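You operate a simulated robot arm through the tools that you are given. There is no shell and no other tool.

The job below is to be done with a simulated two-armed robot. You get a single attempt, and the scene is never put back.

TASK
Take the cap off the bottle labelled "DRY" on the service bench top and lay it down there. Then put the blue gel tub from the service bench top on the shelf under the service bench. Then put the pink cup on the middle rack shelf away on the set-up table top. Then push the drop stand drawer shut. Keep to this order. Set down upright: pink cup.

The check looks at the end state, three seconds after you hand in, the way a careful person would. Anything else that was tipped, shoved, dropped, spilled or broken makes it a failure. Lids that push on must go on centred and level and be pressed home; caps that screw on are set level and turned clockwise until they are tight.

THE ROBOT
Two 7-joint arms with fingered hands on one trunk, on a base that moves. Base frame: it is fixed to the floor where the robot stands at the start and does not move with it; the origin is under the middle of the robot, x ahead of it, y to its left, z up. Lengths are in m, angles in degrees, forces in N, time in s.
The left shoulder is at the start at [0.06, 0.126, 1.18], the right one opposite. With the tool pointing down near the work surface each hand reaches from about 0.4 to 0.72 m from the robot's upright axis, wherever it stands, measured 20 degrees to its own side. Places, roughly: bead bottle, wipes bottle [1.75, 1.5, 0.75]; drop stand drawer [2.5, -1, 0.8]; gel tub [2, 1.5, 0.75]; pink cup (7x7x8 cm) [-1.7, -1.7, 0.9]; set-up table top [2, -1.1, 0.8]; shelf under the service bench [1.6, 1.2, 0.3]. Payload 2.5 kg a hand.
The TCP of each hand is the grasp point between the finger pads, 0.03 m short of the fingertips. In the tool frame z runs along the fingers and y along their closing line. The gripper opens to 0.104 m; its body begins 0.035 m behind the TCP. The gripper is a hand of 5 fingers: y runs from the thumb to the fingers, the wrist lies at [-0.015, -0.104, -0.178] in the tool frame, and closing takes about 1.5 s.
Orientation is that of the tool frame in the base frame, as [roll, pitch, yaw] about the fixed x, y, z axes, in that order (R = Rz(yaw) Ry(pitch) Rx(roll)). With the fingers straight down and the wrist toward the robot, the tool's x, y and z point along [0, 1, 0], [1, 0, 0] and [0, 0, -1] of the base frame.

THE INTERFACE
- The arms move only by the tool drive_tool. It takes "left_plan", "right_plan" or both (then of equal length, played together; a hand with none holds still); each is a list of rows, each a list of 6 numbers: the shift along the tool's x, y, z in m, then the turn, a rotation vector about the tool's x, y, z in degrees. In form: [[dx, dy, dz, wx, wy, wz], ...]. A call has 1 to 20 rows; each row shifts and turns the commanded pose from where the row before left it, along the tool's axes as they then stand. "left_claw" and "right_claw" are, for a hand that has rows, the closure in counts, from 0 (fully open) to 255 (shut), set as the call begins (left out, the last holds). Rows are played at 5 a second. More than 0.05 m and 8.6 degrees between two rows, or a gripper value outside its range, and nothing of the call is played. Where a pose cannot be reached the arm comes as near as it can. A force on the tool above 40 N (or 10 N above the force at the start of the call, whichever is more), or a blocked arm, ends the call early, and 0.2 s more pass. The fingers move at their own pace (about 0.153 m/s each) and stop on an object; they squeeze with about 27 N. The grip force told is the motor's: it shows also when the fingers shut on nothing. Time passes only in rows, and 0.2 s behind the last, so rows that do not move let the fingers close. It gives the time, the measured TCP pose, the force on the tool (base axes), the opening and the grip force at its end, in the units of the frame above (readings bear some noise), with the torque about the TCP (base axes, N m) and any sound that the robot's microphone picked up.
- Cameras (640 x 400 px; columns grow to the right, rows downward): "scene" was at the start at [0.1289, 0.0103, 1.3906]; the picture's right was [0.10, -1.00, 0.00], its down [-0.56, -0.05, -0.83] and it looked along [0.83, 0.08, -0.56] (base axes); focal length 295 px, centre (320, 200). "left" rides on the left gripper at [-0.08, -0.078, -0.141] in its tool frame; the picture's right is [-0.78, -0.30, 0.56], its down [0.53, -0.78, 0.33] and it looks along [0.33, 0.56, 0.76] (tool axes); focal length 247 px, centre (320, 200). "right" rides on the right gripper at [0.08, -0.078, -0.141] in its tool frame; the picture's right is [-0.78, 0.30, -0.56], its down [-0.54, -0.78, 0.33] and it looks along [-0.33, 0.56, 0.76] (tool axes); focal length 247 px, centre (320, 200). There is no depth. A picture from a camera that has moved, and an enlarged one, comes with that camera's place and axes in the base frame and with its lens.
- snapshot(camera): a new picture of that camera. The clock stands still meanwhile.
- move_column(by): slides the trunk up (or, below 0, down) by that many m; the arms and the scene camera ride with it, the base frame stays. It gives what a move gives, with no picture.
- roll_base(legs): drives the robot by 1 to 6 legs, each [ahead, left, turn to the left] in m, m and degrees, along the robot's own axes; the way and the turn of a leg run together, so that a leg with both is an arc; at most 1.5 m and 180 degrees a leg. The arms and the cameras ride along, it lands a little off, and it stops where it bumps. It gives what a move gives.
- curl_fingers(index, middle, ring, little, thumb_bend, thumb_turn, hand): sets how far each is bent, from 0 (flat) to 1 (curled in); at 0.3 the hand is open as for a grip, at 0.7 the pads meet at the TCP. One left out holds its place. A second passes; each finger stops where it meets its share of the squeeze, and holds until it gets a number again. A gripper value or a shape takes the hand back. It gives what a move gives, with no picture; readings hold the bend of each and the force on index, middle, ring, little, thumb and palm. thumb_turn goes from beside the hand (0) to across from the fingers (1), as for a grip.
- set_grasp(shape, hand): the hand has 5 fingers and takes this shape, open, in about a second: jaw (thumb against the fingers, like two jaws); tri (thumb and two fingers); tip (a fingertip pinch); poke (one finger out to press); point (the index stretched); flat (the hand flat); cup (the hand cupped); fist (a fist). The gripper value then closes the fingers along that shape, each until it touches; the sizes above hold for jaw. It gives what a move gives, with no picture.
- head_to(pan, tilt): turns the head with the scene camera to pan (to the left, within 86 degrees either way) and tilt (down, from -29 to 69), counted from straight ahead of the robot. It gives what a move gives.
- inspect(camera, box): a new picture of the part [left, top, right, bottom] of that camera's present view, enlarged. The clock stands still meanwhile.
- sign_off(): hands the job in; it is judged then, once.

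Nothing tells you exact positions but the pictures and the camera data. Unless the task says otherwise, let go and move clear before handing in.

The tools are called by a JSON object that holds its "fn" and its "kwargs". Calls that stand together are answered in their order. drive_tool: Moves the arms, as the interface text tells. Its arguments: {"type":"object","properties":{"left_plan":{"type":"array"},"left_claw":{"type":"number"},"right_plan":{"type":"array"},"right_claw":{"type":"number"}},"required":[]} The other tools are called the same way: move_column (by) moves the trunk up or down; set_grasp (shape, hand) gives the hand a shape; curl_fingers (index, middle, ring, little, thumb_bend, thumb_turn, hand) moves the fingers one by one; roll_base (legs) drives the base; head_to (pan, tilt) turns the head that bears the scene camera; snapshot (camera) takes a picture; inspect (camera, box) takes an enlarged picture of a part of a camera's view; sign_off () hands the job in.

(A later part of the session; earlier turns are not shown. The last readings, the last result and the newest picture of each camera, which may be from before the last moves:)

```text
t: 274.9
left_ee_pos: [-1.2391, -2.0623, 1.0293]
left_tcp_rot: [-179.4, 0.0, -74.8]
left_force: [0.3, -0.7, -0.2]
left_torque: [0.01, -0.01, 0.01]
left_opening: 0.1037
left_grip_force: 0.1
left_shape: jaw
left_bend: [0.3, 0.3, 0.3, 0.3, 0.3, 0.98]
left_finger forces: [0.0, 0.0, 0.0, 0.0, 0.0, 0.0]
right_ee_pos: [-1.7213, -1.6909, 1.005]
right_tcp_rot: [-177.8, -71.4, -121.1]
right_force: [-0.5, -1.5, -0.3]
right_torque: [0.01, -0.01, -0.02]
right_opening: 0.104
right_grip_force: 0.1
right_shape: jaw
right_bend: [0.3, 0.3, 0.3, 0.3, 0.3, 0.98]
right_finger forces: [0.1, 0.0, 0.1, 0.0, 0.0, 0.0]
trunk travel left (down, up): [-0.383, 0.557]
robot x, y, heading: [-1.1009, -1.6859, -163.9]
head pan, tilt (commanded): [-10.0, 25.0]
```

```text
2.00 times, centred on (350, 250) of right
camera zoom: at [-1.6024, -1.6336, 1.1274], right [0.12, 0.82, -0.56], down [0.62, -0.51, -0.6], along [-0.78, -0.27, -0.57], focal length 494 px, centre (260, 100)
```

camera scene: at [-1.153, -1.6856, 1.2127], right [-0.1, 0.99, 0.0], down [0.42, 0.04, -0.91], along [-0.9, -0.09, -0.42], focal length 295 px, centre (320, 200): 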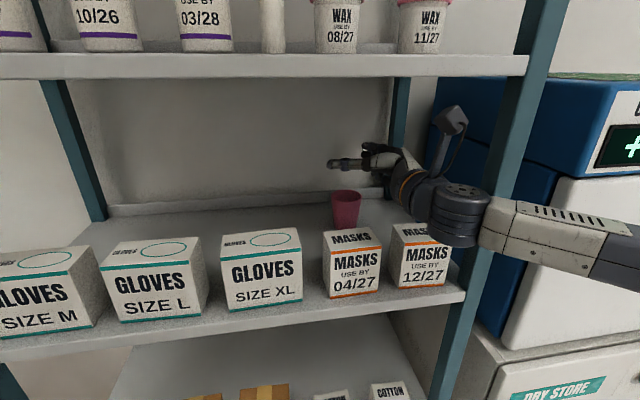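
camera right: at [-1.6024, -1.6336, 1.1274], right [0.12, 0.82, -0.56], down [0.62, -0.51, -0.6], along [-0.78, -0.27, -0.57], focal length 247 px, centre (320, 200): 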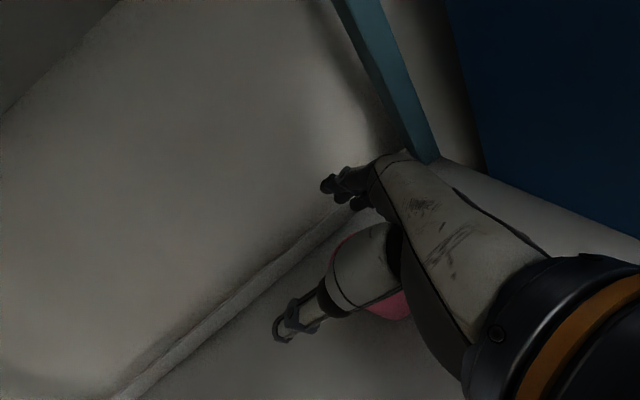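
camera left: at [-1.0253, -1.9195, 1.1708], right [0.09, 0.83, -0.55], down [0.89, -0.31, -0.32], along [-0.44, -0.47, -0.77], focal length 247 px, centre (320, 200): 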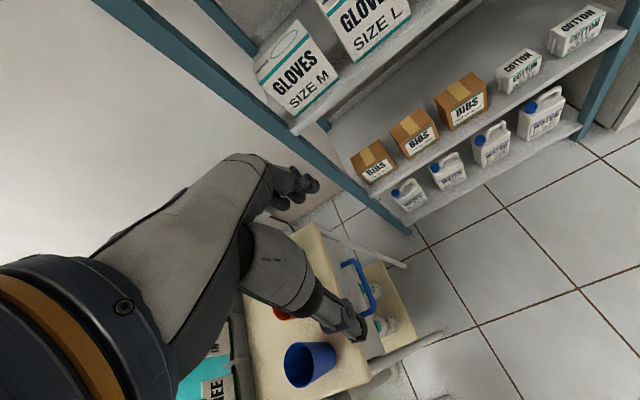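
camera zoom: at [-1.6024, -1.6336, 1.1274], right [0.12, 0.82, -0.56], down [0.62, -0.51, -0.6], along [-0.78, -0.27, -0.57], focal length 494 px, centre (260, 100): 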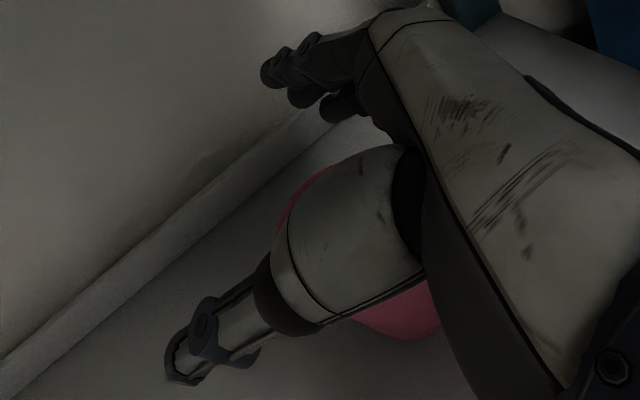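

Motion is as planned and the cup sits between thumb and fingers below. I do the second half of the dip.

{"fn": "drive_tool", "kwargs": {"right_plan": [[-0.0113, 0, 0.0041, 0, -3.5, 0], [-0.011, 0, 0.0049, 0, -3.5, 0], [-0.0107, 0, 0.0054, 0, -3.5, 0], [-0.0103, 0, 0.0061, 0, -3.5, 0], [0, 0, 0, 0, 0, 0]]}}

{"fn": "inspect", "kwargs": {"camera": "scene", "box": [280, 110, 480, 270]}}

{"fn": "inspect", "kwargs": {"camera": "right", "box": [250, 150, 450, 350]}}

```text
t: 276.1
left_ee_pos: [-1.2396, -2.062, 1.0302]
left_tcp_rot: [-179.4, -0.2, -74.8]
left_force: [0.3, 0.6, 0.1]
left_torque: [-0.01, 0.0, 0.01]
left_opening: 0.104
left_grip_force: 0.0
left_shape: jaw
left_bend: [0.3, 0.3, 0.3, 0.3, 0.3, 0.98]
left_finger forces: [0.0, 0.1, 0.1, 0.0, 0.1, 0.0]
right_ee_pos: [-1.7212, -1.6916, 0.9567]
right_tcp_rot: [-178.6, -57.2, -120.2]
right_force: [-0.9, -0.1, -0.3]
right_torque: [0.01, 0.05, 0.04]
right_opening: 0.1039
right_grip_force: 0.0
right_shape: jaw
right_bend: [0.3, 0.3, 0.3, 0.3, 0.3, 0.98]
right_finger forces: [0.0, 0.1, 0.1, 0.1, 0.1, 0.0]
trunk travel left (down, up): [-0.383, 0.557]
robot x, y, heading: [-1.0992, -1.6921, -163.9]
head pan, tilt (commanded): [-10.0, 25.0]
```

```text
2.50 times, centred on (380, 190) of scene
camera zoom: at [-1.229, -1.7074, 1.2127], right [-0.1, 0.99, 0.0], down [0.42, 0.04, -0.91], along [-0.9, -0.09, -0.42], focal length 738 px, centre (170, 225)
```

zoom: 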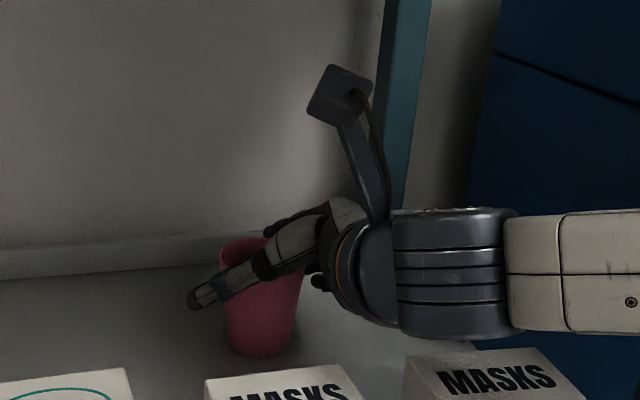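

```text
2.00 times, centred on (350, 250) of right
camera zoom: at [-1.6193, -1.6626, 1.1012], right [0.18, 0.92, -0.35], down [0.69, -0.37, -0.62], along [-0.7, -0.14, -0.7], focal length 494 px, centre (260, 100)
```

zoom: 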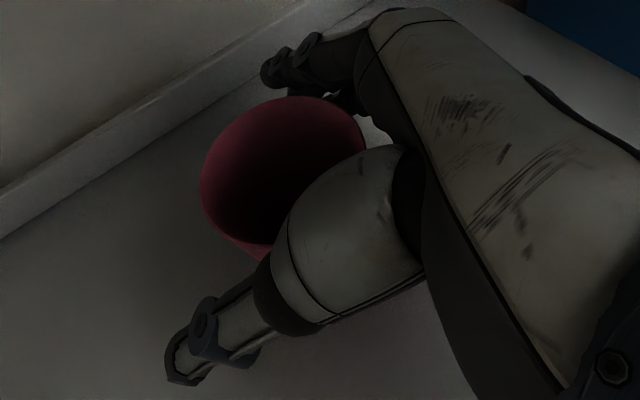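

The cup is centred between thumb and fingers near its rim. I close the right hand.

{"fn": "drive_tool", "kwargs": {"right_plan": [[0, 0, 0, 0, 0, 0], [0, 0, 0, 0, 0, 0], [0, 0, 0, 0, 0, 0], [0, 0, 0, 0, 0, 0], [0, 0, 0, 0, 0, 0], [0, 0, 0, 0, 0, 0], [0, 0, 0, 0, 0, 0], [0, 0, 0, 0, 0, 0]], "right_claw": 255}}

{"fn": "inspect", "kwargs": {"camera": "scene", "box": [280, 110, 480, 270]}}

{"fn": "inspect", "kwargs": {"camera": "right", "box": [250, 150, 450, 350]}}

```text
t: 277.9
left_ee_pos: [-1.239, -2.063, 1.0295]
left_tcp_rot: [-179.3, -0.1, -74.8]
left_force: [-0.5, 0.1, 0.3]
left_torque: [0.03, -0.03, -0.02]
left_opening: 0.1038
left_grip_force: 0.1
left_shape: jaw
left_bend: [0.3, 0.3, 0.3, 0.3, 0.3, 0.98]
left_finger forces: [0.0, 0.1, 0.0, 0.0, 0.1, 0.0]
right_ee_pos: [-1.7211, -1.6908, 0.9569]
right_tcp_rot: [-178.8, -57.3, -120.0]
right_force: [-0.3, 0.3, 1.8]
right_torque: [0.07, 0.01, -0.01]
right_opening: 0.0493
right_grip_force: 26.8
right_shape: jaw
right_bend: [0.74, 0.45, 0.41, 0.46, 0.72, 1.0]
right_finger forces: [12.8, 7.4, 3.3, 0.4, 23.9, 0.0]
trunk travel left (down, up): [-0.383, 0.557]
robot x, y, heading: [-1.1033, -1.688, -164.2]
head pan, tilt (commanded): [-10.0, 25.0]
```

```text
2.50 times, centred on (380, 190) of scene
camera zoom: at [-1.229, -1.7073, 1.2127], right [-0.1, 0.99, 0.0], down [0.42, 0.04, -0.91], along [-0.9, -0.09, -0.42], focal length 738 px, centre (170, 225)
```

zoom: 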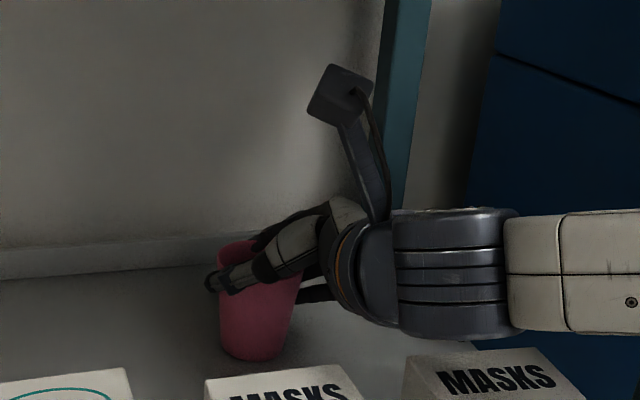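

```text
2.00 times, centred on (350, 250) of right
camera zoom: at [-1.6192, -1.6624, 1.1013], right [0.18, 0.92, -0.36], down [0.69, -0.37, -0.62], along [-0.7, -0.14, -0.7], focal length 494 px, centre (260, 100)
```

zoom: 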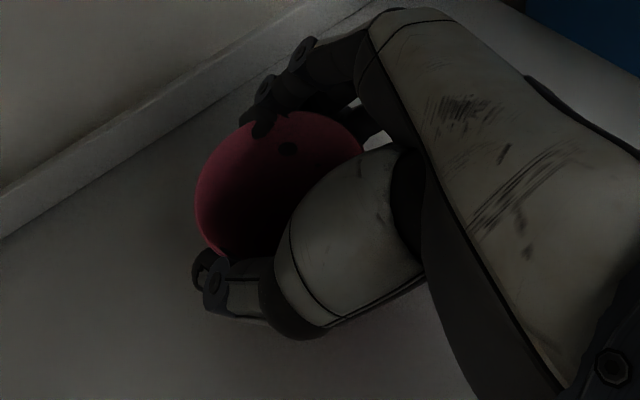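

The cup is held (27 N). To pass back out under the upper shelf I lift it and level the hand again in reverse, in small steps.

{"fn": "drive_tool", "kwargs": {"right_plan": [[0.0084, 0, -0.0054, 0, 0, 0], [0.0084, 0, -0.0054, 0, 0, 0], [0, 0, 0, 0, 0, 0]]}}

{"fn": "inspect", "kwargs": {"camera": "scene", "box": [280, 110, 480, 270]}}

```text
t: 278.7
left_ee_pos: [-1.2387, -2.0615, 1.0298]
left_tcp_rot: [-179.4, 0.0, -74.8]
left_force: [-0.7, 0.4, 0.5]
left_torque: [0.03, -0.02, -0.07]
left_opening: 0.1037
left_grip_force: 0.1
left_shape: jaw
left_bend: [0.3, 0.3, 0.3, 0.3, 0.3, 0.98]
left_finger forces: [0.0, 0.1, 0.0, 0.0, 0.1, 0.0]
right_ee_pos: [-1.722, -1.6915, 0.9769]
right_tcp_rot: [-178.8, -57.2, -119.9]
right_force: [0.9, 0.2, -0.2]
right_torque: [-0.01, 0.0, 0.0]
right_opening: 0.0494
right_grip_force: 27.2
right_shape: jaw
right_bend: [0.74, 0.45, 0.41, 0.46, 0.72, 1.0]
right_finger forces: [12.4, 7.4, 3.3, 0.2, 24.0, 0.0]
trunk travel left (down, up): [-0.383, 0.557]
robot x, y, heading: [-1.0989, -1.689, -164.1]
head pan, tilt (commanded): [-10.0, 25.0]
```

```text
2.50 times, centred on (380, 190) of scene
camera zoom: at [-1.229, -1.7073, 1.2127], right [-0.1, 0.99, 0.0], down [0.42, 0.04, -0.91], along [-0.9, -0.09, -0.42], focal length 738 px, centre (170, 225)
```

zoom: 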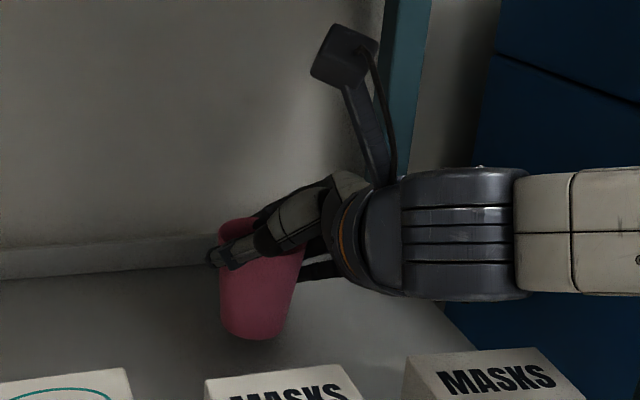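

{"fn": "drive_tool", "kwargs": {"right_plan": [[0.0079, 0, -0.0048, 0, 3.4, 0], [0.0082, 0, -0.0044, 0, 3.4, 0], [0.0085, 0, -0.0038, 0, 3.4, 0], [0.0087, 0, -0.0033, 0, 3.4, 0], [0.0089, 0, -0.0028, 0, 3.4, 0], [0.009, 0, -0.0023, 0, 3.4, 0], [0.0092, 0, -0.0017, 0, 3.4, 0], [0.0092, 0, -0.0011, 0, 3.4, 0], [0.0093, 0, -0.0005, 0, 3.0, 0], [0, 0, 0, 0, 0, 0]]}}

{"fn": "snapshot", "kwargs": {"camera": "scene"}}

{"fn": "snapshot", "kwargs": {"camera": "right"}}

```text
t: 280.9
left_ee_pos: [-1.239, -2.063, 1.0291]
left_tcp_rot: [-179.4, -0.1, -74.7]
left_force: [0.2, -0.9, 0.4]
left_torque: [-0.02, 0.0, 0.0]
left_opening: 0.1042
left_grip_force: 0.1
left_shape: jaw
left_bend: [0.3, 0.3, 0.3, 0.3, 0.3, 0.98]
left_finger forces: [0.0, 0.0, 0.0, 0.0, 0.1, 0.0]
right_ee_pos: [-1.7253, -1.6929, 1.0607]
right_tcp_rot: [-164.3, -87.4, -134.8]
right_force: [-0.3, -0.5, -0.8]
right_torque: [0.01, 0.0, -0.01]
right_opening: 0.0493
right_grip_force: 27.3
right_shape: jaw
right_bend: [0.74, 0.45, 0.41, 0.46, 0.72, 1.0]
right_finger forces: [12.5, 7.4, 3.3, 0.2, 23.9, 0.1]
trunk travel left (down, up): [-0.383, 0.557]
robot x, y, heading: [-1.1005, -1.6847, -164.3]
head pan, tilt (commanded): [-10.0, 25.0]
```

```text
taken
camera scene: at [-1.2291, -1.7073, 1.2127], right [-0.1, 0.99, 0.0], down [0.42, 0.04, -0.91], along [-0.9, -0.09, -0.42], focal length 295 px, centre (320, 200)
```

scene: 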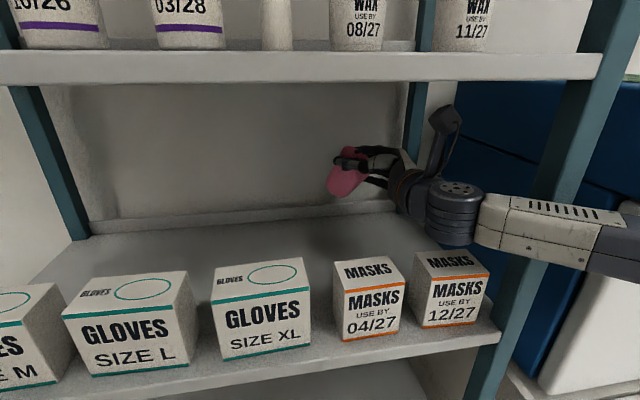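

```text
taken
camera right: at [-1.5919, -1.6101, 1.148], right [0.04, 0.65, -0.76], down [0.53, -0.65, -0.54], along [-0.84, -0.38, -0.37], focal length 247 px, centre (320, 200)
```

right: 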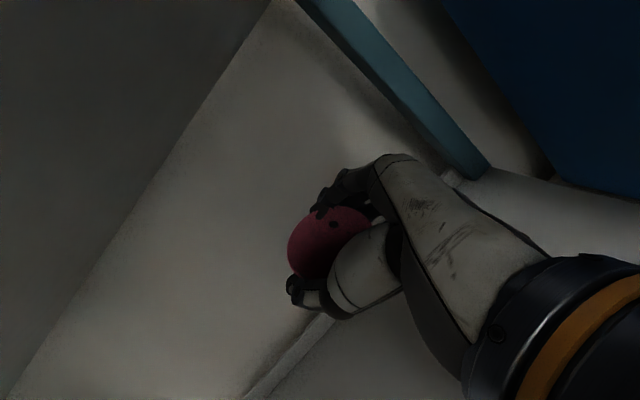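

The cup is lifted above box height and the hand is level. I back straight out in two steps.

{"fn": "roll_base", "kwargs": {"legs": [[-0.12, 0, 0]]}}

{"fn": "snapshot", "kwargs": {"camera": "scene"}}

{"fn": "roll_base", "kwargs": {"legs": [[-0.3, 0, 0]]}}

{"fn": "snapshot", "kwargs": {"camera": "scene"}}

```text
t: 282.1
left_ee_pos: [-1.126, -2.0298, 1.0304]
left_tcp_rot: [-179.4, -0.2, -74.8]
left_force: [0.7, -0.3, -0.3]
left_torque: [0.03, 0.0, -0.01]
left_opening: 0.104
left_grip_force: 0.0
left_shape: jaw
left_bend: [0.3, 0.3, 0.3, 0.3, 0.3, 0.98]
left_finger forces: [0.0, 0.0, 0.0, 0.0, 0.0, 0.0]
right_ee_pos: [-1.6114, -1.6601, 1.0606]
right_tcp_rot: [-164.3, -87.5, -134.7]
right_force: [-0.3, -0.1, 0.5]
right_torque: [0.02, 0.03, 0.0]
right_opening: 0.0495
right_grip_force: 27.7
right_shape: jaw
right_bend: [0.74, 0.45, 0.41, 0.46, 0.72, 1.0]
right_finger forces: [12.6, 7.4, 3.4, 0.2, 24.0, 0.0]
trunk travel left (down, up): [-0.383, 0.557]
robot x, y, heading: [-0.984, -1.6587, -164.5]
head pan, tilt (commanded): [-10.0, 25.0]
```

```text
taken
camera scene: at [-1.1152, -1.6749, 1.2127], right [-0.1, 0.99, 0.0], down [0.42, 0.04, -0.91], along [-0.9, -0.09, -0.42], focal length 295 px, centre (320, 200)
```

scene: 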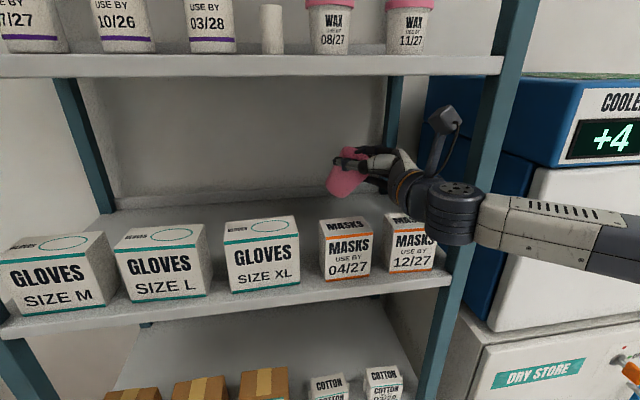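

```text
t: 284.1
left_ee_pos: [-0.8434, -1.9506, 1.0302]
left_tcp_rot: [-179.4, -0.2, -75.0]
left_force: [0.2, 0.4, -0.6]
left_torque: [-0.05, 0.04, -0.01]
left_opening: 0.1039
left_grip_force: 0.2
left_shape: jaw
left_bend: [0.3, 0.3, 0.3, 0.3, 0.3, 0.98]
left_finger forces: [0.0, 0.0, 0.1, 0.0, 0.0, 0.0]
right_ee_pos: [-1.3279, -1.578, 1.0607]
right_tcp_rot: [-163.4, -87.4, -136.0]
right_force: [0.0, 0.8, -0.1]
right_torque: [-0.02, 0.0, 0.01]
right_opening: 0.049
right_grip_force: 27.1
right_shape: jaw
right_bend: [0.74, 0.45, 0.41, 0.46, 0.72, 1.0]
right_finger forces: [12.6, 7.4, 3.4, 0.2, 23.9, 0.1]
trunk travel left (down, up): [-0.383, 0.557]
robot x, y, heading: [-0.7027, -1.5801, -164.3]
head pan, tilt (commanded): [-10.0, 25.0]
```

```text
taken
camera scene: at [-0.8319, -1.5944, 1.2127], right [-0.1, 1.0, 0.0], down [0.42, 0.04, -0.91], along [-0.9, -0.09, -0.42], focal length 295 px, centre (320, 200)
```

scene: 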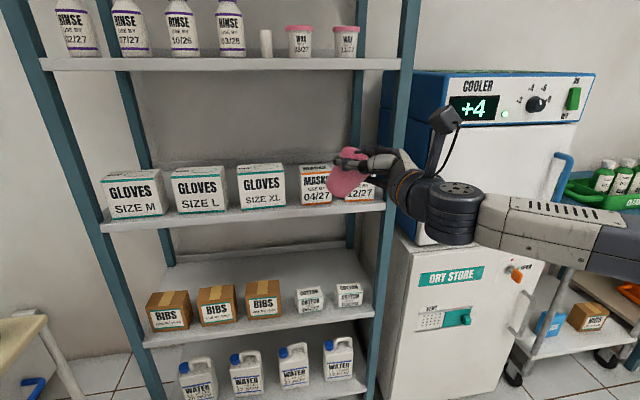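

The cup is out cleanly and the rack is undisturbed. I pitch the hand so the cup is upright again, and move the base sideways to open floor.

{"fn": "drive_tool", "kwargs": {"right_plan": [[0, 0, 0, 0, -5, 0], [0, 0, 0, 0, -5, 0], [0, 0, 0, 0, -5, 0], [0, 0, 0, 0, -5, 0], [0, 0, 0, 0, -5, 0], [0, 0, 0, 0, -5, 0], [0, 0, 0, 0, 0, 0]]}}

{"fn": "roll_base", "kwargs": {"legs": [[0, -0.4, 0]]}}

{"fn": "inspect", "kwargs": {"camera": "scene", "box": [280, 100, 480, 260]}}

```text
t: 285.8
left_ee_pos: [-0.8437, -1.9505, 1.0296]
left_tcp_rot: [-179.5, -0.1, -75.1]
left_force: [0.0, -1.1, -1.1]
left_torque: [0.01, 0.04, 0.01]
left_opening: 0.104
left_grip_force: 0.1
left_shape: jaw
left_bend: [0.3, 0.3, 0.3, 0.3, 0.3, 0.98]
left_finger forces: [0.0, 0.0, 0.1, 0.0, 0.0, 0.0]
right_ee_pos: [-1.3277, -1.5785, 1.0616]
right_tcp_rot: [-178.6, -57.3, -120.5]
right_force: [-0.2, 0.6, -1.0]
right_torque: [0.02, -0.01, 0.02]
right_opening: 0.0493
right_grip_force: 27.0
right_shape: jaw
right_bend: [0.74, 0.45, 0.41, 0.46, 0.72, 1.0]
right_finger forces: [12.5, 7.5, 3.3, 0.2, 23.9, 0.0]
trunk travel left (down, up): [-0.383, 0.557]
robot x, y, heading: [-0.7051, -1.5758, -164.8]
head pan, tilt (commanded): [-10.0, 25.0]
```

```text
t: 288.2
left_ee_pos: [-0.9529, -1.5649, 1.0303]
left_tcp_rot: [-179.4, -0.1, -75.2]
left_force: [-0.2, 0.0, -0.5]
left_torque: [-0.01, 0.03, 0.04]
left_opening: 0.1038
left_grip_force: 0.1
left_shape: jaw
left_bend: [0.3, 0.3, 0.3, 0.3, 0.3, 0.98]
left_finger forces: [0.1, 0.0, 0.0, 0.1, 0.0, 0.1]
right_ee_pos: [-1.4348, -1.1917, 1.0609]
right_tcp_rot: [-178.7, -57.5, -120.6]
right_force: [-0.6, 0.2, -0.8]
right_torque: [-0.04, -0.02, 0.02]
right_opening: 0.049
right_grip_force: 26.9
right_shape: jaw
right_bend: [0.74, 0.45, 0.41, 0.46, 0.72, 1.0]
right_finger forces: [12.5, 7.3, 3.2, 0.2, 23.7, 0.1]
trunk travel left (down, up): [-0.383, 0.557]
robot x, y, heading: [-0.8075, -1.1893, -164.2]
head pan, tilt (commanded): [-10.0, 25.0]
```

```text
2.50 times, centred on (380, 180) of scene
camera zoom: at [-0.9392, -1.2092, 1.2127], right [-0.1, 1.0, 0.0], down [0.42, 0.04, -0.91], along [-0.9, -0.09, -0.42], focal length 738 px, centre (170, 250)
```

zoom: 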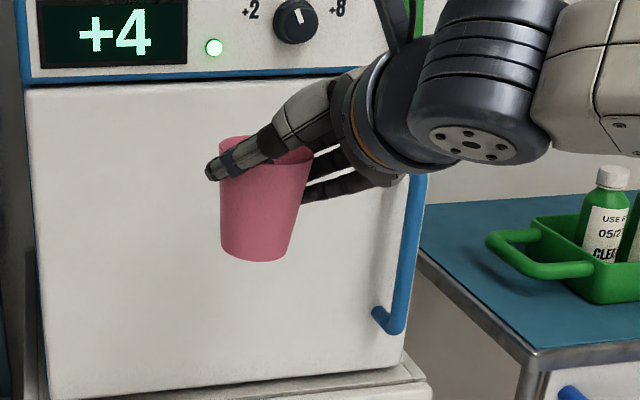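

The cup hangs upright in the grip. I back away from the cooler and turn around to the right to look for the set-up table.

{"fn": "roll_base", "kwargs": {"legs": [[-0.3, 0, 0], [0, 0, -120]]}}

{"fn": "head_to", "kwargs": {"pan": -40, "tilt": 15}}

{"fn": "snapshot", "kwargs": {"camera": "scene"}}

{"fn": "head_to", "kwargs": {"pan": -80, "tilt": 15}}

{"fn": "snapshot", "kwargs": {"camera": "scene"}}

```text
t: 295.2
left_ee_pos: [-0.7846, -0.8116, 1.0296]
left_tcp_rot: [-179.4, -0.1, 166.9]
left_force: [0.1, 0.0, -0.2]
left_torque: [0.0, -0.01, -0.04]
left_opening: 0.1039
left_grip_force: 0.0
left_shape: jaw
left_bend: [0.3, 0.3, 0.3, 0.3, 0.3, 0.98]
left_finger forces: [0.0, 0.0, 0.0, 0.1, 0.0, 0.0]
right_ee_pos: [-0.2287, -0.559, 1.062]
right_tcp_rot: [-178.7, -57.6, 121.6]
right_force: [-0.1, -1.1, 0.1]
right_torque: [-0.02, -0.03, -0.01]
right_opening: 0.0485
right_grip_force: 26.8
right_shape: jaw
right_bend: [0.74, 0.45, 0.41, 0.46, 0.72, 1.0]
right_finger forces: [12.4, 7.3, 3.4, 0.1, 23.2, 0.0]
trunk travel left (down, up): [-0.383, 0.557]
robot x, y, heading: [-0.5226, -1.1135, 77.5]
head pan, tilt (commanded): [-10.0, 25.0]
```

```text
t: 296.1
left_ee_pos: [-0.7844, -0.8124, 1.0297]
left_tcp_rot: [-179.4, -0.1, 166.9]
left_force: [-1.1, 0.3, 0.0]
left_torque: [-0.01, 0.02, 0.01]
left_opening: 0.1038
left_grip_force: 0.0
left_shape: jaw
left_bend: [0.3, 0.3, 0.3, 0.3, 0.3, 0.98]
left_finger forces: [0.1, 0.1, 0.1, 0.0, 0.1, 0.1]
right_ee_pos: [-0.2296, -0.5594, 1.0609]
right_tcp_rot: [-178.7, -57.5, 121.7]
right_force: [0.5, -0.2, 0.7]
right_torque: [0.03, 0.02, -0.02]
right_opening: 0.049
right_grip_force: 26.8
right_shape: jaw
right_bend: [0.74, 0.45, 0.41, 0.46, 0.72, 1.0]
right_finger forces: [12.4, 7.3, 3.3, 0.1, 23.3, 0.1]
trunk travel left (down, up): [-0.383, 0.557]
robot x, y, heading: [-0.5204, -1.1136, 77.6]
head pan, tilt (commanded): [-40.0, 15.0]
```

```text
taken
camera scene: at [-0.4379, -1.0141, 1.2289], right [0.61, -0.79, 0.0], down [-0.2, -0.16, -0.97], along [0.76, 0.59, -0.26], focal length 295 px, centre (320, 200)
```

scene: 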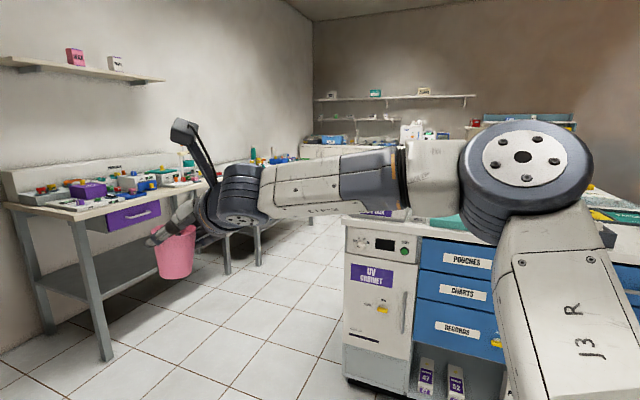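

```text
t: 297.2
left_ee_pos: [-0.7852, -0.8122, 1.0298]
left_tcp_rot: [-179.4, 0.0, 166.9]
left_force: [-0.2, -0.1, 0.1]
left_torque: [0.0, -0.02, 0.0]
left_opening: 0.1038
left_grip_force: 0.1
left_shape: jaw
left_bend: [0.3, 0.3, 0.3, 0.3, 0.3, 0.98]
left_finger forces: [0.0, 0.1, 0.0, 0.1, 0.0, 0.1]
right_ee_pos: [-0.2285, -0.5597, 1.061]
right_tcp_rot: [-178.6, -57.5, 121.6]
right_force: [-1.1, 0.4, -0.3]
right_torque: [-0.02, 0.02, 0.02]
right_opening: 0.0485
right_grip_force: 26.6
right_shape: jaw
right_bend: [0.74, 0.45, 0.41, 0.46, 0.72, 1.0]
right_finger forces: [12.3, 7.3, 3.4, 0.0, 23.3, 0.1]
trunk travel left (down, up): [-0.383, 0.557]
robot x, y, heading: [-0.5204, -1.1116, 77.7]
head pan, tilt (commanded): [-80.0, 15.0]
```

```text
taken
camera scene: at [-0.4185, -1.075, 1.229], right [-0.04, -1.0, 0.0], down [-0.26, 0.01, -0.97], along [0.97, -0.04, -0.26], focal length 295 px, centre (320, 200)
```

scene: 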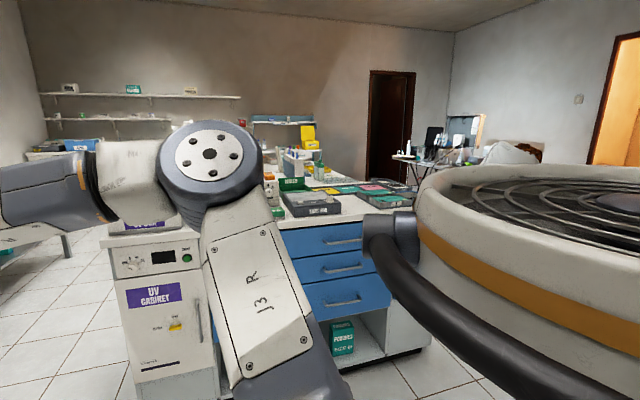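

I see the UV cabinet/drawer island; the set-up table must lie behind it. I turn further right to face along the room and look past the island's right side.

{"fn": "roll_base", "kwargs": {"legs": [[-0.1, 0, 0], [0, 0, -61]]}}

{"fn": "head_to", "kwargs": {"pan": -25, "tilt": 15}}

{"fn": "snapshot", "kwargs": {"camera": "scene"}}

{"fn": "head_to", "kwargs": {"pan": 20, "tilt": 15}}

{"fn": "snapshot", "kwargs": {"camera": "scene"}}

```text
t: 301.1
left_ee_pos: [-0.4079, -0.8353, 1.0295]
left_tcp_rot: [-179.5, -0.1, 106.0]
left_force: [-0.1, 0.2, -0.6]
left_torque: [-0.02, 0.02, 0.01]
left_opening: 0.1039
left_grip_force: 0.0
left_shape: jaw
left_bend: [0.3, 0.3, 0.3, 0.3, 0.3, 0.98]
left_finger forces: [0.0, 0.0, 0.1, 0.0, 0.0, 0.1]
right_ee_pos: [0.0818, -1.1988, 1.0604]
right_tcp_rot: [-178.6, -57.4, 60.6]
right_force: [-0.2, 0.8, -0.2]
right_torque: [-0.01, -0.02, 0.0]
right_opening: 0.0486
right_grip_force: 27.1
right_shape: jaw
right_bend: [0.74, 0.45, 0.41, 0.46, 0.72, 1.0]
right_finger forces: [12.2, 7.2, 3.3, 0.1, 23.1, 0.0]
trunk travel left (down, up): [-0.383, 0.557]
robot x, y, heading: [-0.5434, -1.2078, 16.7]
head pan, tilt (commanded): [-80.0, 15.0]
```

```text
t: 302.3
left_ee_pos: [-0.4075, -0.8356, 1.0306]
left_tcp_rot: [-179.3, -0.1, 105.9]
left_force: [-0.3, -0.1, -0.3]
left_torque: [0.0, 0.0, -0.02]
left_opening: 0.1038
left_grip_force: 0.0
left_shape: jaw
left_bend: [0.3, 0.3, 0.3, 0.3, 0.3, 0.98]
left_finger forces: [0.0, 0.0, 0.1, 0.1, 0.1, 0.1]
right_ee_pos: [0.084, -1.1992, 1.0617]
right_tcp_rot: [-178.7, -57.5, 60.5]
right_force: [0.1, -0.2, 0.4]
right_torque: [0.02, -0.01, -0.01]
right_opening: 0.0482
right_grip_force: 26.7
right_shape: jaw
right_bend: [0.74, 0.45, 0.41, 0.46, 0.72, 1.0]
right_finger forces: [12.3, 7.1, 3.3, 0.1, 23.1, 0.0]
trunk travel left (down, up): [-0.383, 0.557]
robot x, y, heading: [-0.5446, -1.2107, 16.6]
head pan, tilt (commanded): [-25.0, 15.0]
```

```text
taken
camera scene: at [-0.4113, -1.2115, 1.229], right [-0.15, -0.99, 0.0], down [-0.26, 0.04, -0.97], along [0.96, -0.14, -0.26], focal length 295 px, centre (320, 200)
```

scene: 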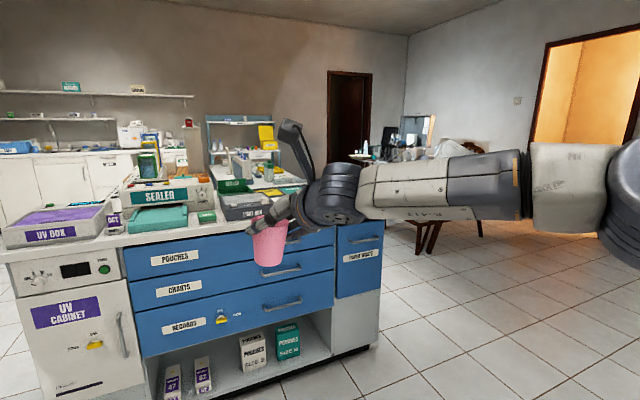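

```text
t: 303.4
left_ee_pos: [-0.4071, -0.8359, 1.0292]
left_tcp_rot: [-179.4, -0.1, 105.8]
left_force: [-0.4, 0.5, 0.2]
left_torque: [0.03, 0.02, 0.01]
left_opening: 0.1037
left_grip_force: 0.1
left_shape: jaw
left_bend: [0.3, 0.3, 0.3, 0.3, 0.3, 0.98]
left_finger forces: [0.0, 0.0, 0.1, 0.1, 0.1, 0.0]
right_ee_pos: [0.0818, -1.1988, 1.0606]
right_tcp_rot: [-178.7, -57.5, 60.6]
right_force: [-0.2, -0.4, -0.9]
right_torque: [-0.02, -0.03, -0.02]
right_opening: 0.0482
right_grip_force: 27.4
right_shape: jaw
right_bend: [0.74, 0.45, 0.41, 0.46, 0.72, 1.0]
right_finger forces: [12.3, 7.2, 3.3, 0.1, 23.1, 0.1]
trunk travel left (down, up): [-0.383, 0.557]
robot x, y, heading: [-0.5415, -1.2107, 16.4]
head pan, tilt (commanded): [20.0, 15.0]
```

```text
taken
camera scene: at [-0.4287, -1.1422, 1.229], right [0.6, -0.8, 0.0], down [-0.21, -0.15, -0.97], along [0.78, 0.57, -0.26], focal length 295 px, centre (320, 200)
```

scene: 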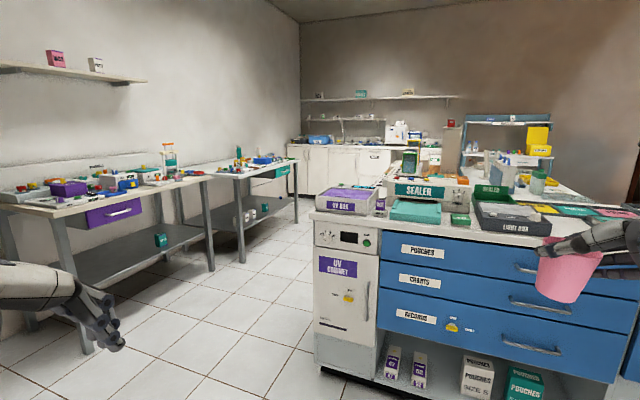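

I need to see the far side of the island. I turn right in place and slide toward the island's open right side, watching for the purple bin.

{"fn": "roll_base", "kwargs": {"legs": [[0, 0, -90]]}}

{"fn": "head_to", "kwargs": {"pan": 0, "tilt": 30}}

{"fn": "snapshot", "kwargs": {"camera": "scene"}}

{"fn": "head_to", "kwargs": {"pan": 50, "tilt": 20}}

{"fn": "snapshot", "kwargs": {"camera": "scene"}}

```text
t: 307.6
left_ee_pos: [-0.1668, -1.3477, 1.0296]
left_tcp_rot: [-179.5, -0.1, 15.5]
left_force: [0.5, 0.1, 0.0]
left_torque: [0.0, -0.01, 0.01]
left_opening: 0.1037
left_grip_force: 0.0
left_shape: jaw
left_bend: [0.3, 0.3, 0.3, 0.3, 0.3, 0.98]
left_finger forces: [0.0, 0.0, 0.0, 0.0, 0.0, 0.0]
right_ee_pos: [-0.5349, -1.8353, 1.0622]
right_tcp_rot: [-178.7, -57.5, -29.6]
right_force: [0.4, -0.6, 0.5]
right_torque: [-0.02, 0.01, -0.01]
right_opening: 0.0478
right_grip_force: 27.3
right_shape: jaw
right_bend: [0.74, 0.45, 0.41, 0.46, 0.72, 1.0]
right_finger forces: [12.1, 7.2, 3.4, 0.1, 23.5, 0.0]
trunk travel left (down, up): [-0.383, 0.557]
robot x, y, heading: [-0.5448, -1.2092, -73.6]
head pan, tilt (commanded): [20.0, 15.0]
```

```text
t: 308.5
left_ee_pos: [-0.1684, -1.3468, 1.0291]
left_tcp_rot: [-179.4, -0.1, 15.6]
left_force: [-0.6, 0.2, 0.4]
left_torque: [-0.02, 0.02, 0.01]
left_opening: 0.1039
left_grip_force: 0.1
left_shape: jaw
left_bend: [0.3, 0.3, 0.3, 0.3, 0.3, 0.98]
left_finger forces: [0.0, 0.0, 0.0, 0.1, 0.1, 0.0]
right_ee_pos: [-0.5336, -1.8364, 1.0603]
right_tcp_rot: [-178.6, -57.5, -29.7]
right_force: [-1.0, 0.6, -0.5]
right_torque: [0.01, 0.01, 0.0]
right_opening: 0.0479
right_grip_force: 26.8
right_shape: jaw
right_bend: [0.74, 0.45, 0.41, 0.46, 0.72, 1.0]
right_finger forces: [12.1, 7.0, 3.4, 0.0, 23.5, 0.1]
trunk travel left (down, up): [-0.383, 0.557]
robot x, y, heading: [-0.5419, -1.2121, -73.8]
head pan, tilt (commanded): [0.0, 30.0]
```

```text
taken
camera scene: at [-0.5054, -1.3343, 1.2048], right [-0.96, -0.28, 0.0], down [-0.14, 0.48, -0.87], along [0.24, -0.83, -0.5], focal length 295 px, centre (320, 200)
```

scene: 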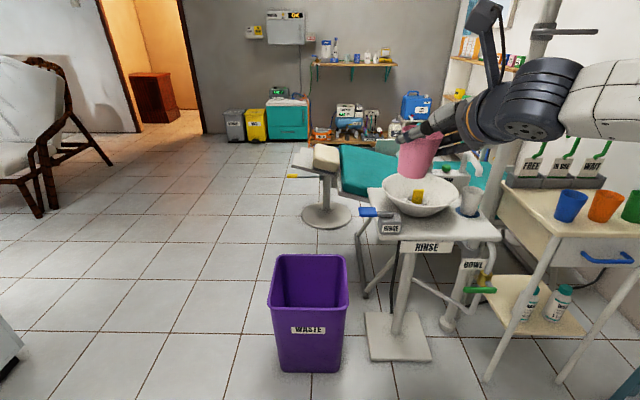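

```text
t: 309.6
left_ee_pos: [-0.1672, -1.348, 1.03]
left_tcp_rot: [-179.5, -0.1, 15.5]
left_force: [0.2, 0.0, 0.2]
left_torque: [-0.03, 0.0, 0.01]
left_opening: 0.1036
left_grip_force: 0.1
left_shape: jaw
left_bend: [0.3, 0.3, 0.3, 0.3, 0.3, 0.98]
left_finger forces: [0.0, 0.1, 0.1, 0.0, 0.0, 0.0]
right_ee_pos: [-0.533, -1.8364, 1.0615]
right_tcp_rot: [-178.7, -57.5, -29.7]
right_force: [-0.9, -0.7, -0.8]
right_torque: [0.02, -0.04, 0.01]
right_opening: 0.0484
right_grip_force: 26.9
right_shape: jaw
right_bend: [0.74, 0.45, 0.41, 0.46, 0.72, 1.0]
right_finger forces: [12.2, 7.1, 3.5, 0.0, 23.4, 0.0]
trunk travel left (down, up): [-0.383, 0.557]
robot x, y, heading: [-0.5412, -1.2131, -73.6]
head pan, tilt (commanded): [50.0, 20.0]
```

```text
taken
camera scene: at [-0.4456, -1.285, 1.2208], right [-0.4, -0.92, 0.0], down [-0.31, 0.14, -0.94], along [0.86, -0.38, -0.34], focal length 295 px, centre (320, 200)
```

scene: 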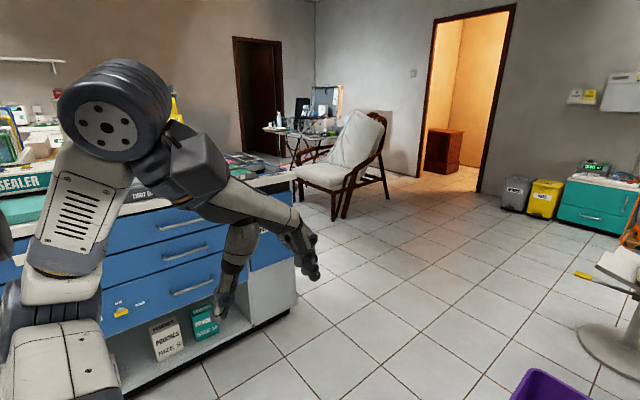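

{"fn": "roll_base", "kwargs": {"legs": [[0, 0.56, 0], [1.35, 0, 0]]}}

{"fn": "head_to", "kwargs": {"pan": 70, "tilt": 20}}

{"fn": "snapshot", "kwargs": {"camera": "scene"}}

```text
t: 319.3
left_ee_pos: [0.7562, -2.4998, 1.0303]
left_tcp_rot: [-179.4, -0.1, 15.9]
left_force: [-0.9, -0.5, -0.2]
left_torque: [-0.05, 0.02, -0.02]
left_opening: 0.1037
left_grip_force: 0.2
left_shape: jaw
left_bend: [0.3, 0.3, 0.3, 0.3, 0.3, 0.98]
left_finger forces: [0.1, 0.1, 0.0, 0.1, 0.1, 0.0]
right_ee_pos: [0.3924, -2.99, 1.0613]
right_tcp_rot: [-178.8, -57.5, -29.4]
right_force: [-0.1, -0.3, 0.2]
right_torque: [0.02, 0.02, 0.0]
right_opening: 0.0478
right_grip_force: 27.2
right_shape: jaw
right_bend: [0.74, 0.45, 0.41, 0.46, 0.72, 1.0]
right_finger forces: [12.2, 7.1, 3.4, 0.0, 23.4, 0.1]
trunk travel left (down, up): [-0.383, 0.557]
robot x, y, heading: [0.3778, -2.369, -73.5]
head pan, tilt (commanded): [50.0, 20.0]
```

```text
t: 320.1
left_ee_pos: [0.7555, -2.5004, 1.0308]
left_tcp_rot: [-179.4, -0.1, 15.8]
left_force: [0.3, -0.1, -0.5]
left_torque: [-0.02, 0.02, -0.01]
left_opening: 0.1041
left_grip_force: 0.0
left_shape: jaw
left_bend: [0.3, 0.3, 0.3, 0.3, 0.3, 0.98]
left_finger forces: [0.0, 0.1, 0.0, 0.0, 0.1, 0.0]
right_ee_pos: [0.391, -2.9881, 1.061]
right_tcp_rot: [-178.5, -57.4, -29.5]
right_force: [-0.3, -0.5, -1.0]
right_torque: [0.01, -0.01, 0.01]
right_opening: 0.0482
right_grip_force: 26.4
right_shape: jaw
right_bend: [0.74, 0.45, 0.41, 0.46, 0.72, 1.0]
right_finger forces: [12.2, 7.1, 3.3, 0.0, 23.4, 0.0]
trunk travel left (down, up): [-0.383, 0.557]
robot x, y, heading: [0.3814, -2.3624, -73.7]
head pan, tilt (commanded): [70.0, 20.0]
```

```text
taken
camera scene: at [0.4855, -2.4068, 1.2208], right [-0.06, -1.0, 0.0], down [-0.34, 0.02, -0.94], along [0.94, -0.06, -0.34], focal length 295 px, centre (320, 200)
```

scene: 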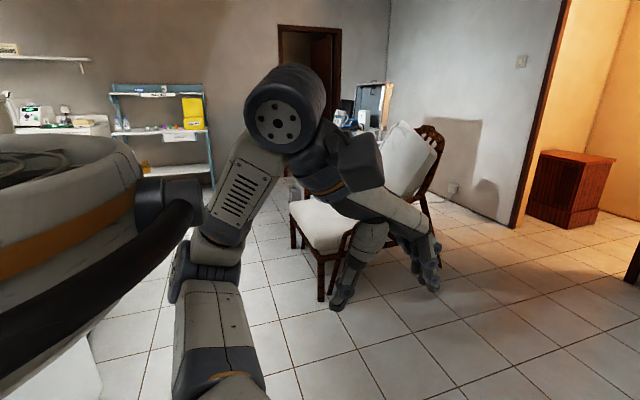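

{"fn": "roll_base", "kwargs": {"legs": [[0, 0, 90]]}}

{"fn": "head_to", "kwargs": {"pan": 15, "tilt": 20}}

{"fn": "snapshot", "kwargs": {"camera": "scene"}}

{"fn": "head_to", "kwargs": {"pan": 55, "tilt": 20}}

{"fn": "snapshot", "kwargs": {"camera": "scene"}}

```text
t: 324.4
left_ee_pos: [0.511, -1.9864, 1.0298]
left_tcp_rot: [-179.4, -0.1, 106.4]
left_force: [-0.7, 0.2, -0.1]
left_torque: [-0.01, 0.01, -0.02]
left_opening: 0.1039
left_grip_force: 0.0
left_shape: jaw
left_bend: [0.3, 0.3, 0.3, 0.3, 0.3, 0.98]
left_finger forces: [0.0, 0.1, 0.0, 0.1, 0.0, 0.0]
right_ee_pos: [1.0057, -2.3458, 1.0621]
right_tcp_rot: [-178.7, -57.6, 61.1]
right_force: [0.3, -0.1, -0.7]
right_torque: [-0.01, -0.02, 0.0]
right_opening: 0.0475
right_grip_force: 27.5
right_shape: jaw
right_bend: [0.74, 0.45, 0.41, 0.46, 0.72, 1.0]
right_finger forces: [12.1, 7.0, 3.4, 0.0, 23.4, 0.0]
trunk travel left (down, up): [-0.383, 0.557]
robot x, y, heading: [0.3796, -2.3638, 17.0]
head pan, tilt (commanded): [70.0, 20.0]
```

```text
t: 325.6
left_ee_pos: [0.5118, -1.9872, 1.03]
left_tcp_rot: [-179.4, 0.0, 106.6]
left_force: [-0.4, -0.1, -0.2]
left_torque: [0.04, 0.02, 0.01]
left_opening: 0.1038
left_grip_force: 0.1
left_shape: jaw
left_bend: [0.3, 0.3, 0.3, 0.3, 0.3, 0.98]
left_finger forces: [0.0, 0.0, 0.0, 0.0, 0.0, 0.0]
right_ee_pos: [1.0063, -2.3462, 1.0602]
right_tcp_rot: [-178.6, -57.6, 61.0]
right_force: [-0.9, -0.4, -1.0]
right_torque: [0.02, 0.02, 0.01]
right_opening: 0.0476
right_grip_force: 26.8
right_shape: jaw
right_bend: [0.74, 0.45, 0.41, 0.46, 0.72, 1.0]
right_finger forces: [11.9, 7.1, 3.4, 0.0, 23.3, 0.1]
trunk travel left (down, up): [-0.383, 0.557]
robot x, y, heading: [0.3798, -2.3597, 16.9]
head pan, tilt (commanded): [15.0, 20.0]
```

```text
taken
camera scene: at [0.4982, -2.3013, 1.2208], right [0.53, -0.85, 0.0], down [-0.29, -0.18, -0.94], along [0.8, 0.5, -0.34], focal length 295 px, centre (320, 200)
```

scene: 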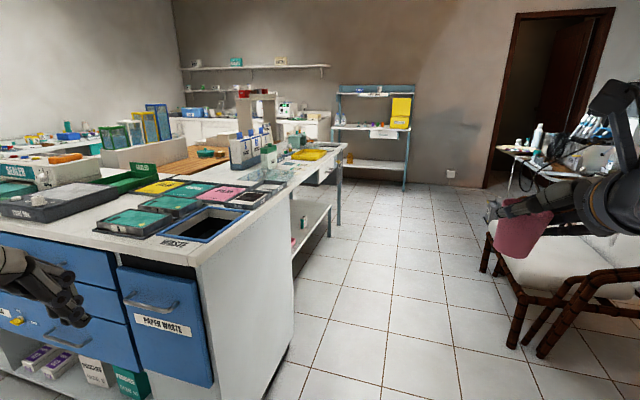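

```text
t: 326.7
left_ee_pos: [0.5124, -1.9876, 1.0301]
left_tcp_rot: [-179.4, 0.0, 106.4]
left_force: [1.1, 0.2, 0.1]
left_torque: [-0.03, 0.03, 0.01]
left_opening: 0.104
left_grip_force: 0.1
left_shape: jaw
left_bend: [0.3, 0.3, 0.3, 0.3, 0.3, 0.98]
left_finger forces: [0.1, 0.0, 0.0, 0.1, 0.0, 0.0]
right_ee_pos: [1.0054, -2.3461, 1.061]
right_tcp_rot: [-178.7, -57.5, 61.2]
right_force: [-0.8, 0.4, -0.5]
right_torque: [-0.01, -0.01, 0.01]
right_opening: 0.0476
right_grip_force: 26.9
right_shape: jaw
right_bend: [0.74, 0.45, 0.41, 0.46, 0.72, 1.0]
right_finger forces: [12.1, 7.0, 3.4, 0.0, 23.4, 0.0]
trunk travel left (down, up): [-0.383, 0.557]
robot x, y, heading: [0.381, -2.3632, 17.3]
head pan, tilt (commanded): [55.0, 20.0]
```

```text
taken
camera scene: at [0.448, -2.2623, 1.2208], right [0.95, -0.31, 0.0], down [-0.11, -0.33, -0.94], along [0.29, 0.89, -0.34], focal length 295 px, centre (320, 200)
```

scene: 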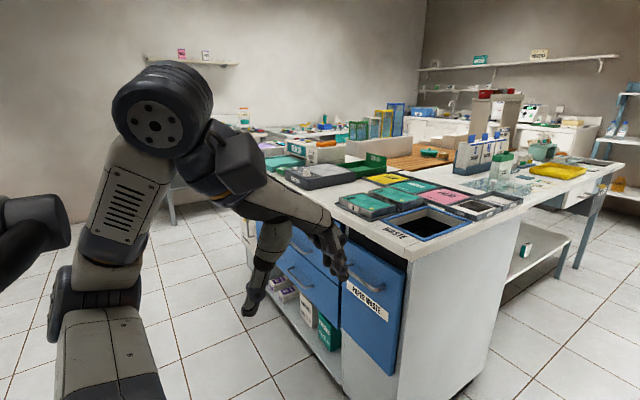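

Now I see it: behind the island along the same side stands the set-up table with a yellow tray and what looks like the drop stand; the chair is opposite. I raise the trunk a little and drive along the corridor to look at the table top.

{"fn": "move_column", "kwargs": {"by": 0.15}}

{"fn": "roll_base", "kwargs": {"legs": [[1.0, -0.05, 0]]}}

{"fn": "head_to", "kwargs": {"pan": 45, "tilt": 30}}

{"fn": "snapshot", "kwargs": {"camera": "scene"}}

{"fn": "head_to", "kwargs": {"pan": 80, "tilt": 30}}

{"fn": "snapshot", "kwargs": {"camera": "scene"}}

```text
t: 328.4
left_ee_pos: [0.5108, -1.9871, 1.1797]
left_tcp_rot: [-179.4, -0.2, 106.4]
left_force: [-0.4, 0.0, 0.8]
left_torque: [-0.02, -0.01, 0.0]
left_opening: 0.1036
left_grip_force: 0.0
left_shape: jaw
left_bend: [0.3, 0.3, 0.3, 0.3, 0.3, 0.98]
left_finger forces: [0.0, 0.0, 0.1, 0.1, 0.0, 0.0]
right_ee_pos: [1.0062, -2.3463, 1.2115]
right_tcp_rot: [-178.7, -57.4, 61.1]
right_force: [-1.3, 0.1, -0.6]
right_torque: [0.0, -0.03, -0.01]
right_opening: 0.0477
right_grip_force: 27.3
right_shape: jaw
right_bend: [0.74, 0.45, 0.41, 0.46, 0.72, 1.0]
right_finger forces: [12.0, 7.1, 3.3, 0.1, 23.5, 0.1]
trunk travel left (down, up): [-0.533, 0.407]
robot x, y, heading: [0.3841, -2.3654, 17.1]
head pan, tilt (commanded): [55.0, 20.0]
```

```text
t: 333.6
left_ee_pos: [1.4744, -1.7421, 1.1788]
left_tcp_rot: [-179.4, -0.1, 106.4]
left_force: [-0.5, 0.3, -0.1]
left_torque: [0.0, -0.02, 0.0]
left_opening: 0.1037
left_grip_force: 0.1
left_shape: jaw
left_bend: [0.3, 0.3, 0.3, 0.3, 0.3, 0.98]
left_finger forces: [0.1, 0.0, 0.0, 0.0, 0.0, 0.0]
right_ee_pos: [1.9694, -2.1017, 1.2113]
right_tcp_rot: [-178.8, -57.5, 61.2]
right_force: [-0.4, -0.9, -0.1]
right_torque: [0.0, 0.01, 0.01]
right_opening: 0.0477
right_grip_force: 27.1
right_shape: jaw
right_bend: [0.74, 0.45, 0.41, 0.46, 0.72, 1.0]
right_finger forces: [12.0, 7.0, 3.5, 0.0, 23.4, 0.0]
trunk travel left (down, up): [-0.533, 0.407]
robot x, y, heading: [1.3421, -2.1182, 17.1]
head pan, tilt (commanded): [55.0, 20.0]
```

```text
t: 334.3
left_ee_pos: [1.4753, -1.743, 1.1794]
left_tcp_rot: [-179.4, -0.1, 106.4]
left_force: [-0.3, 0.1, 0.9]
left_torque: [0.03, -0.02, -0.03]
left_opening: 0.104
left_grip_force: 0.1
left_shape: jaw
left_bend: [0.3, 0.3, 0.3, 0.3, 0.3, 0.98]
left_finger forces: [0.0, 0.1, 0.0, 0.0, 0.1, 0.0]
right_ee_pos: [1.9685, -2.1016, 1.212]
right_tcp_rot: [-178.6, -57.5, 61.0]
right_force: [-0.6, 0.0, -0.1]
right_torque: [-0.03, -0.03, -0.01]
right_opening: 0.0475
right_grip_force: 27.4
right_shape: jaw
right_bend: [0.74, 0.45, 0.41, 0.46, 0.72, 1.0]
right_finger forces: [12.0, 7.0, 3.4, 0.1, 23.5, 0.0]
trunk travel left (down, up): [-0.533, 0.407]
robot x, y, heading: [1.3427, -2.1181, 16.9]
head pan, tilt (commanded): [45.0, 30.0]
```

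```text
taken
camera scene: at [1.4249, -2.0264, 1.3548], right [0.88, -0.47, 0.0], down [-0.23, -0.44, -0.87], along [0.4, 0.77, -0.5], focal length 295 px, centre (320, 200)
```

scene: 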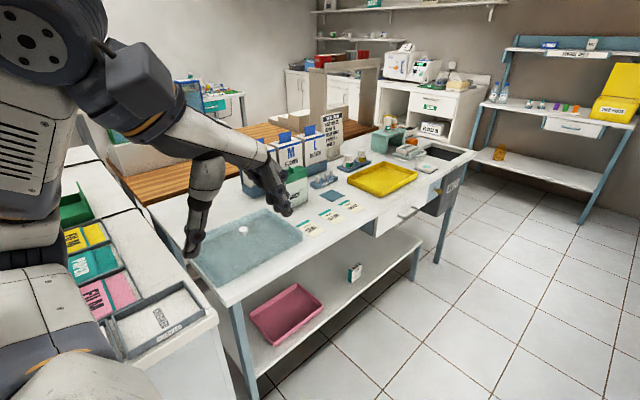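

```text
t: 335.3
left_ee_pos: [1.4746, -1.7433, 1.1795]
left_tcp_rot: [-179.3, -0.1, 106.4]
left_force: [0.2, 0.6, 0.4]
left_torque: [-0.01, -0.03, 0.02]
left_opening: 0.1038
left_grip_force: 0.1
left_shape: jaw
left_bend: [0.3, 0.3, 0.3, 0.3, 0.3, 0.98]
left_finger forces: [0.0, 0.1, 0.1, 0.0, 0.0, 0.1]
right_ee_pos: [1.968, -2.102, 1.2109]
right_tcp_rot: [-178.8, -57.5, 61.2]
right_force: [0.5, -0.5, -1.2]
right_torque: [0.04, 0.0, 0.01]
right_opening: 0.0476
right_grip_force: 27.1
right_shape: jaw
right_bend: [0.74, 0.45, 0.41, 0.46, 0.72, 1.0]
right_finger forces: [12.0, 7.0, 3.4, 0.0, 23.4, 0.0]
trunk travel left (down, up): [-0.533, 0.407]
robot x, y, heading: [1.3415, -2.1218, 17.2]
head pan, tilt (commanded): [80.0, 30.0]
```

```text
taken
camera scene: at [1.3715, -2.0166, 1.3547], right [0.99, 0.12, 0.0], down [0.06, -0.5, -0.87], along [-0.11, 0.86, -0.5], focal length 295 px, centre (320, 200)
```

scene: 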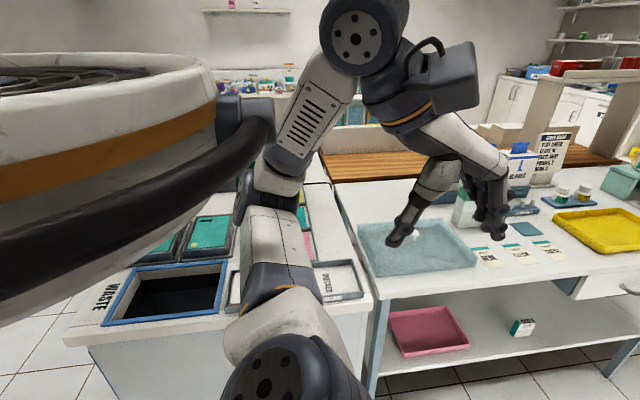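

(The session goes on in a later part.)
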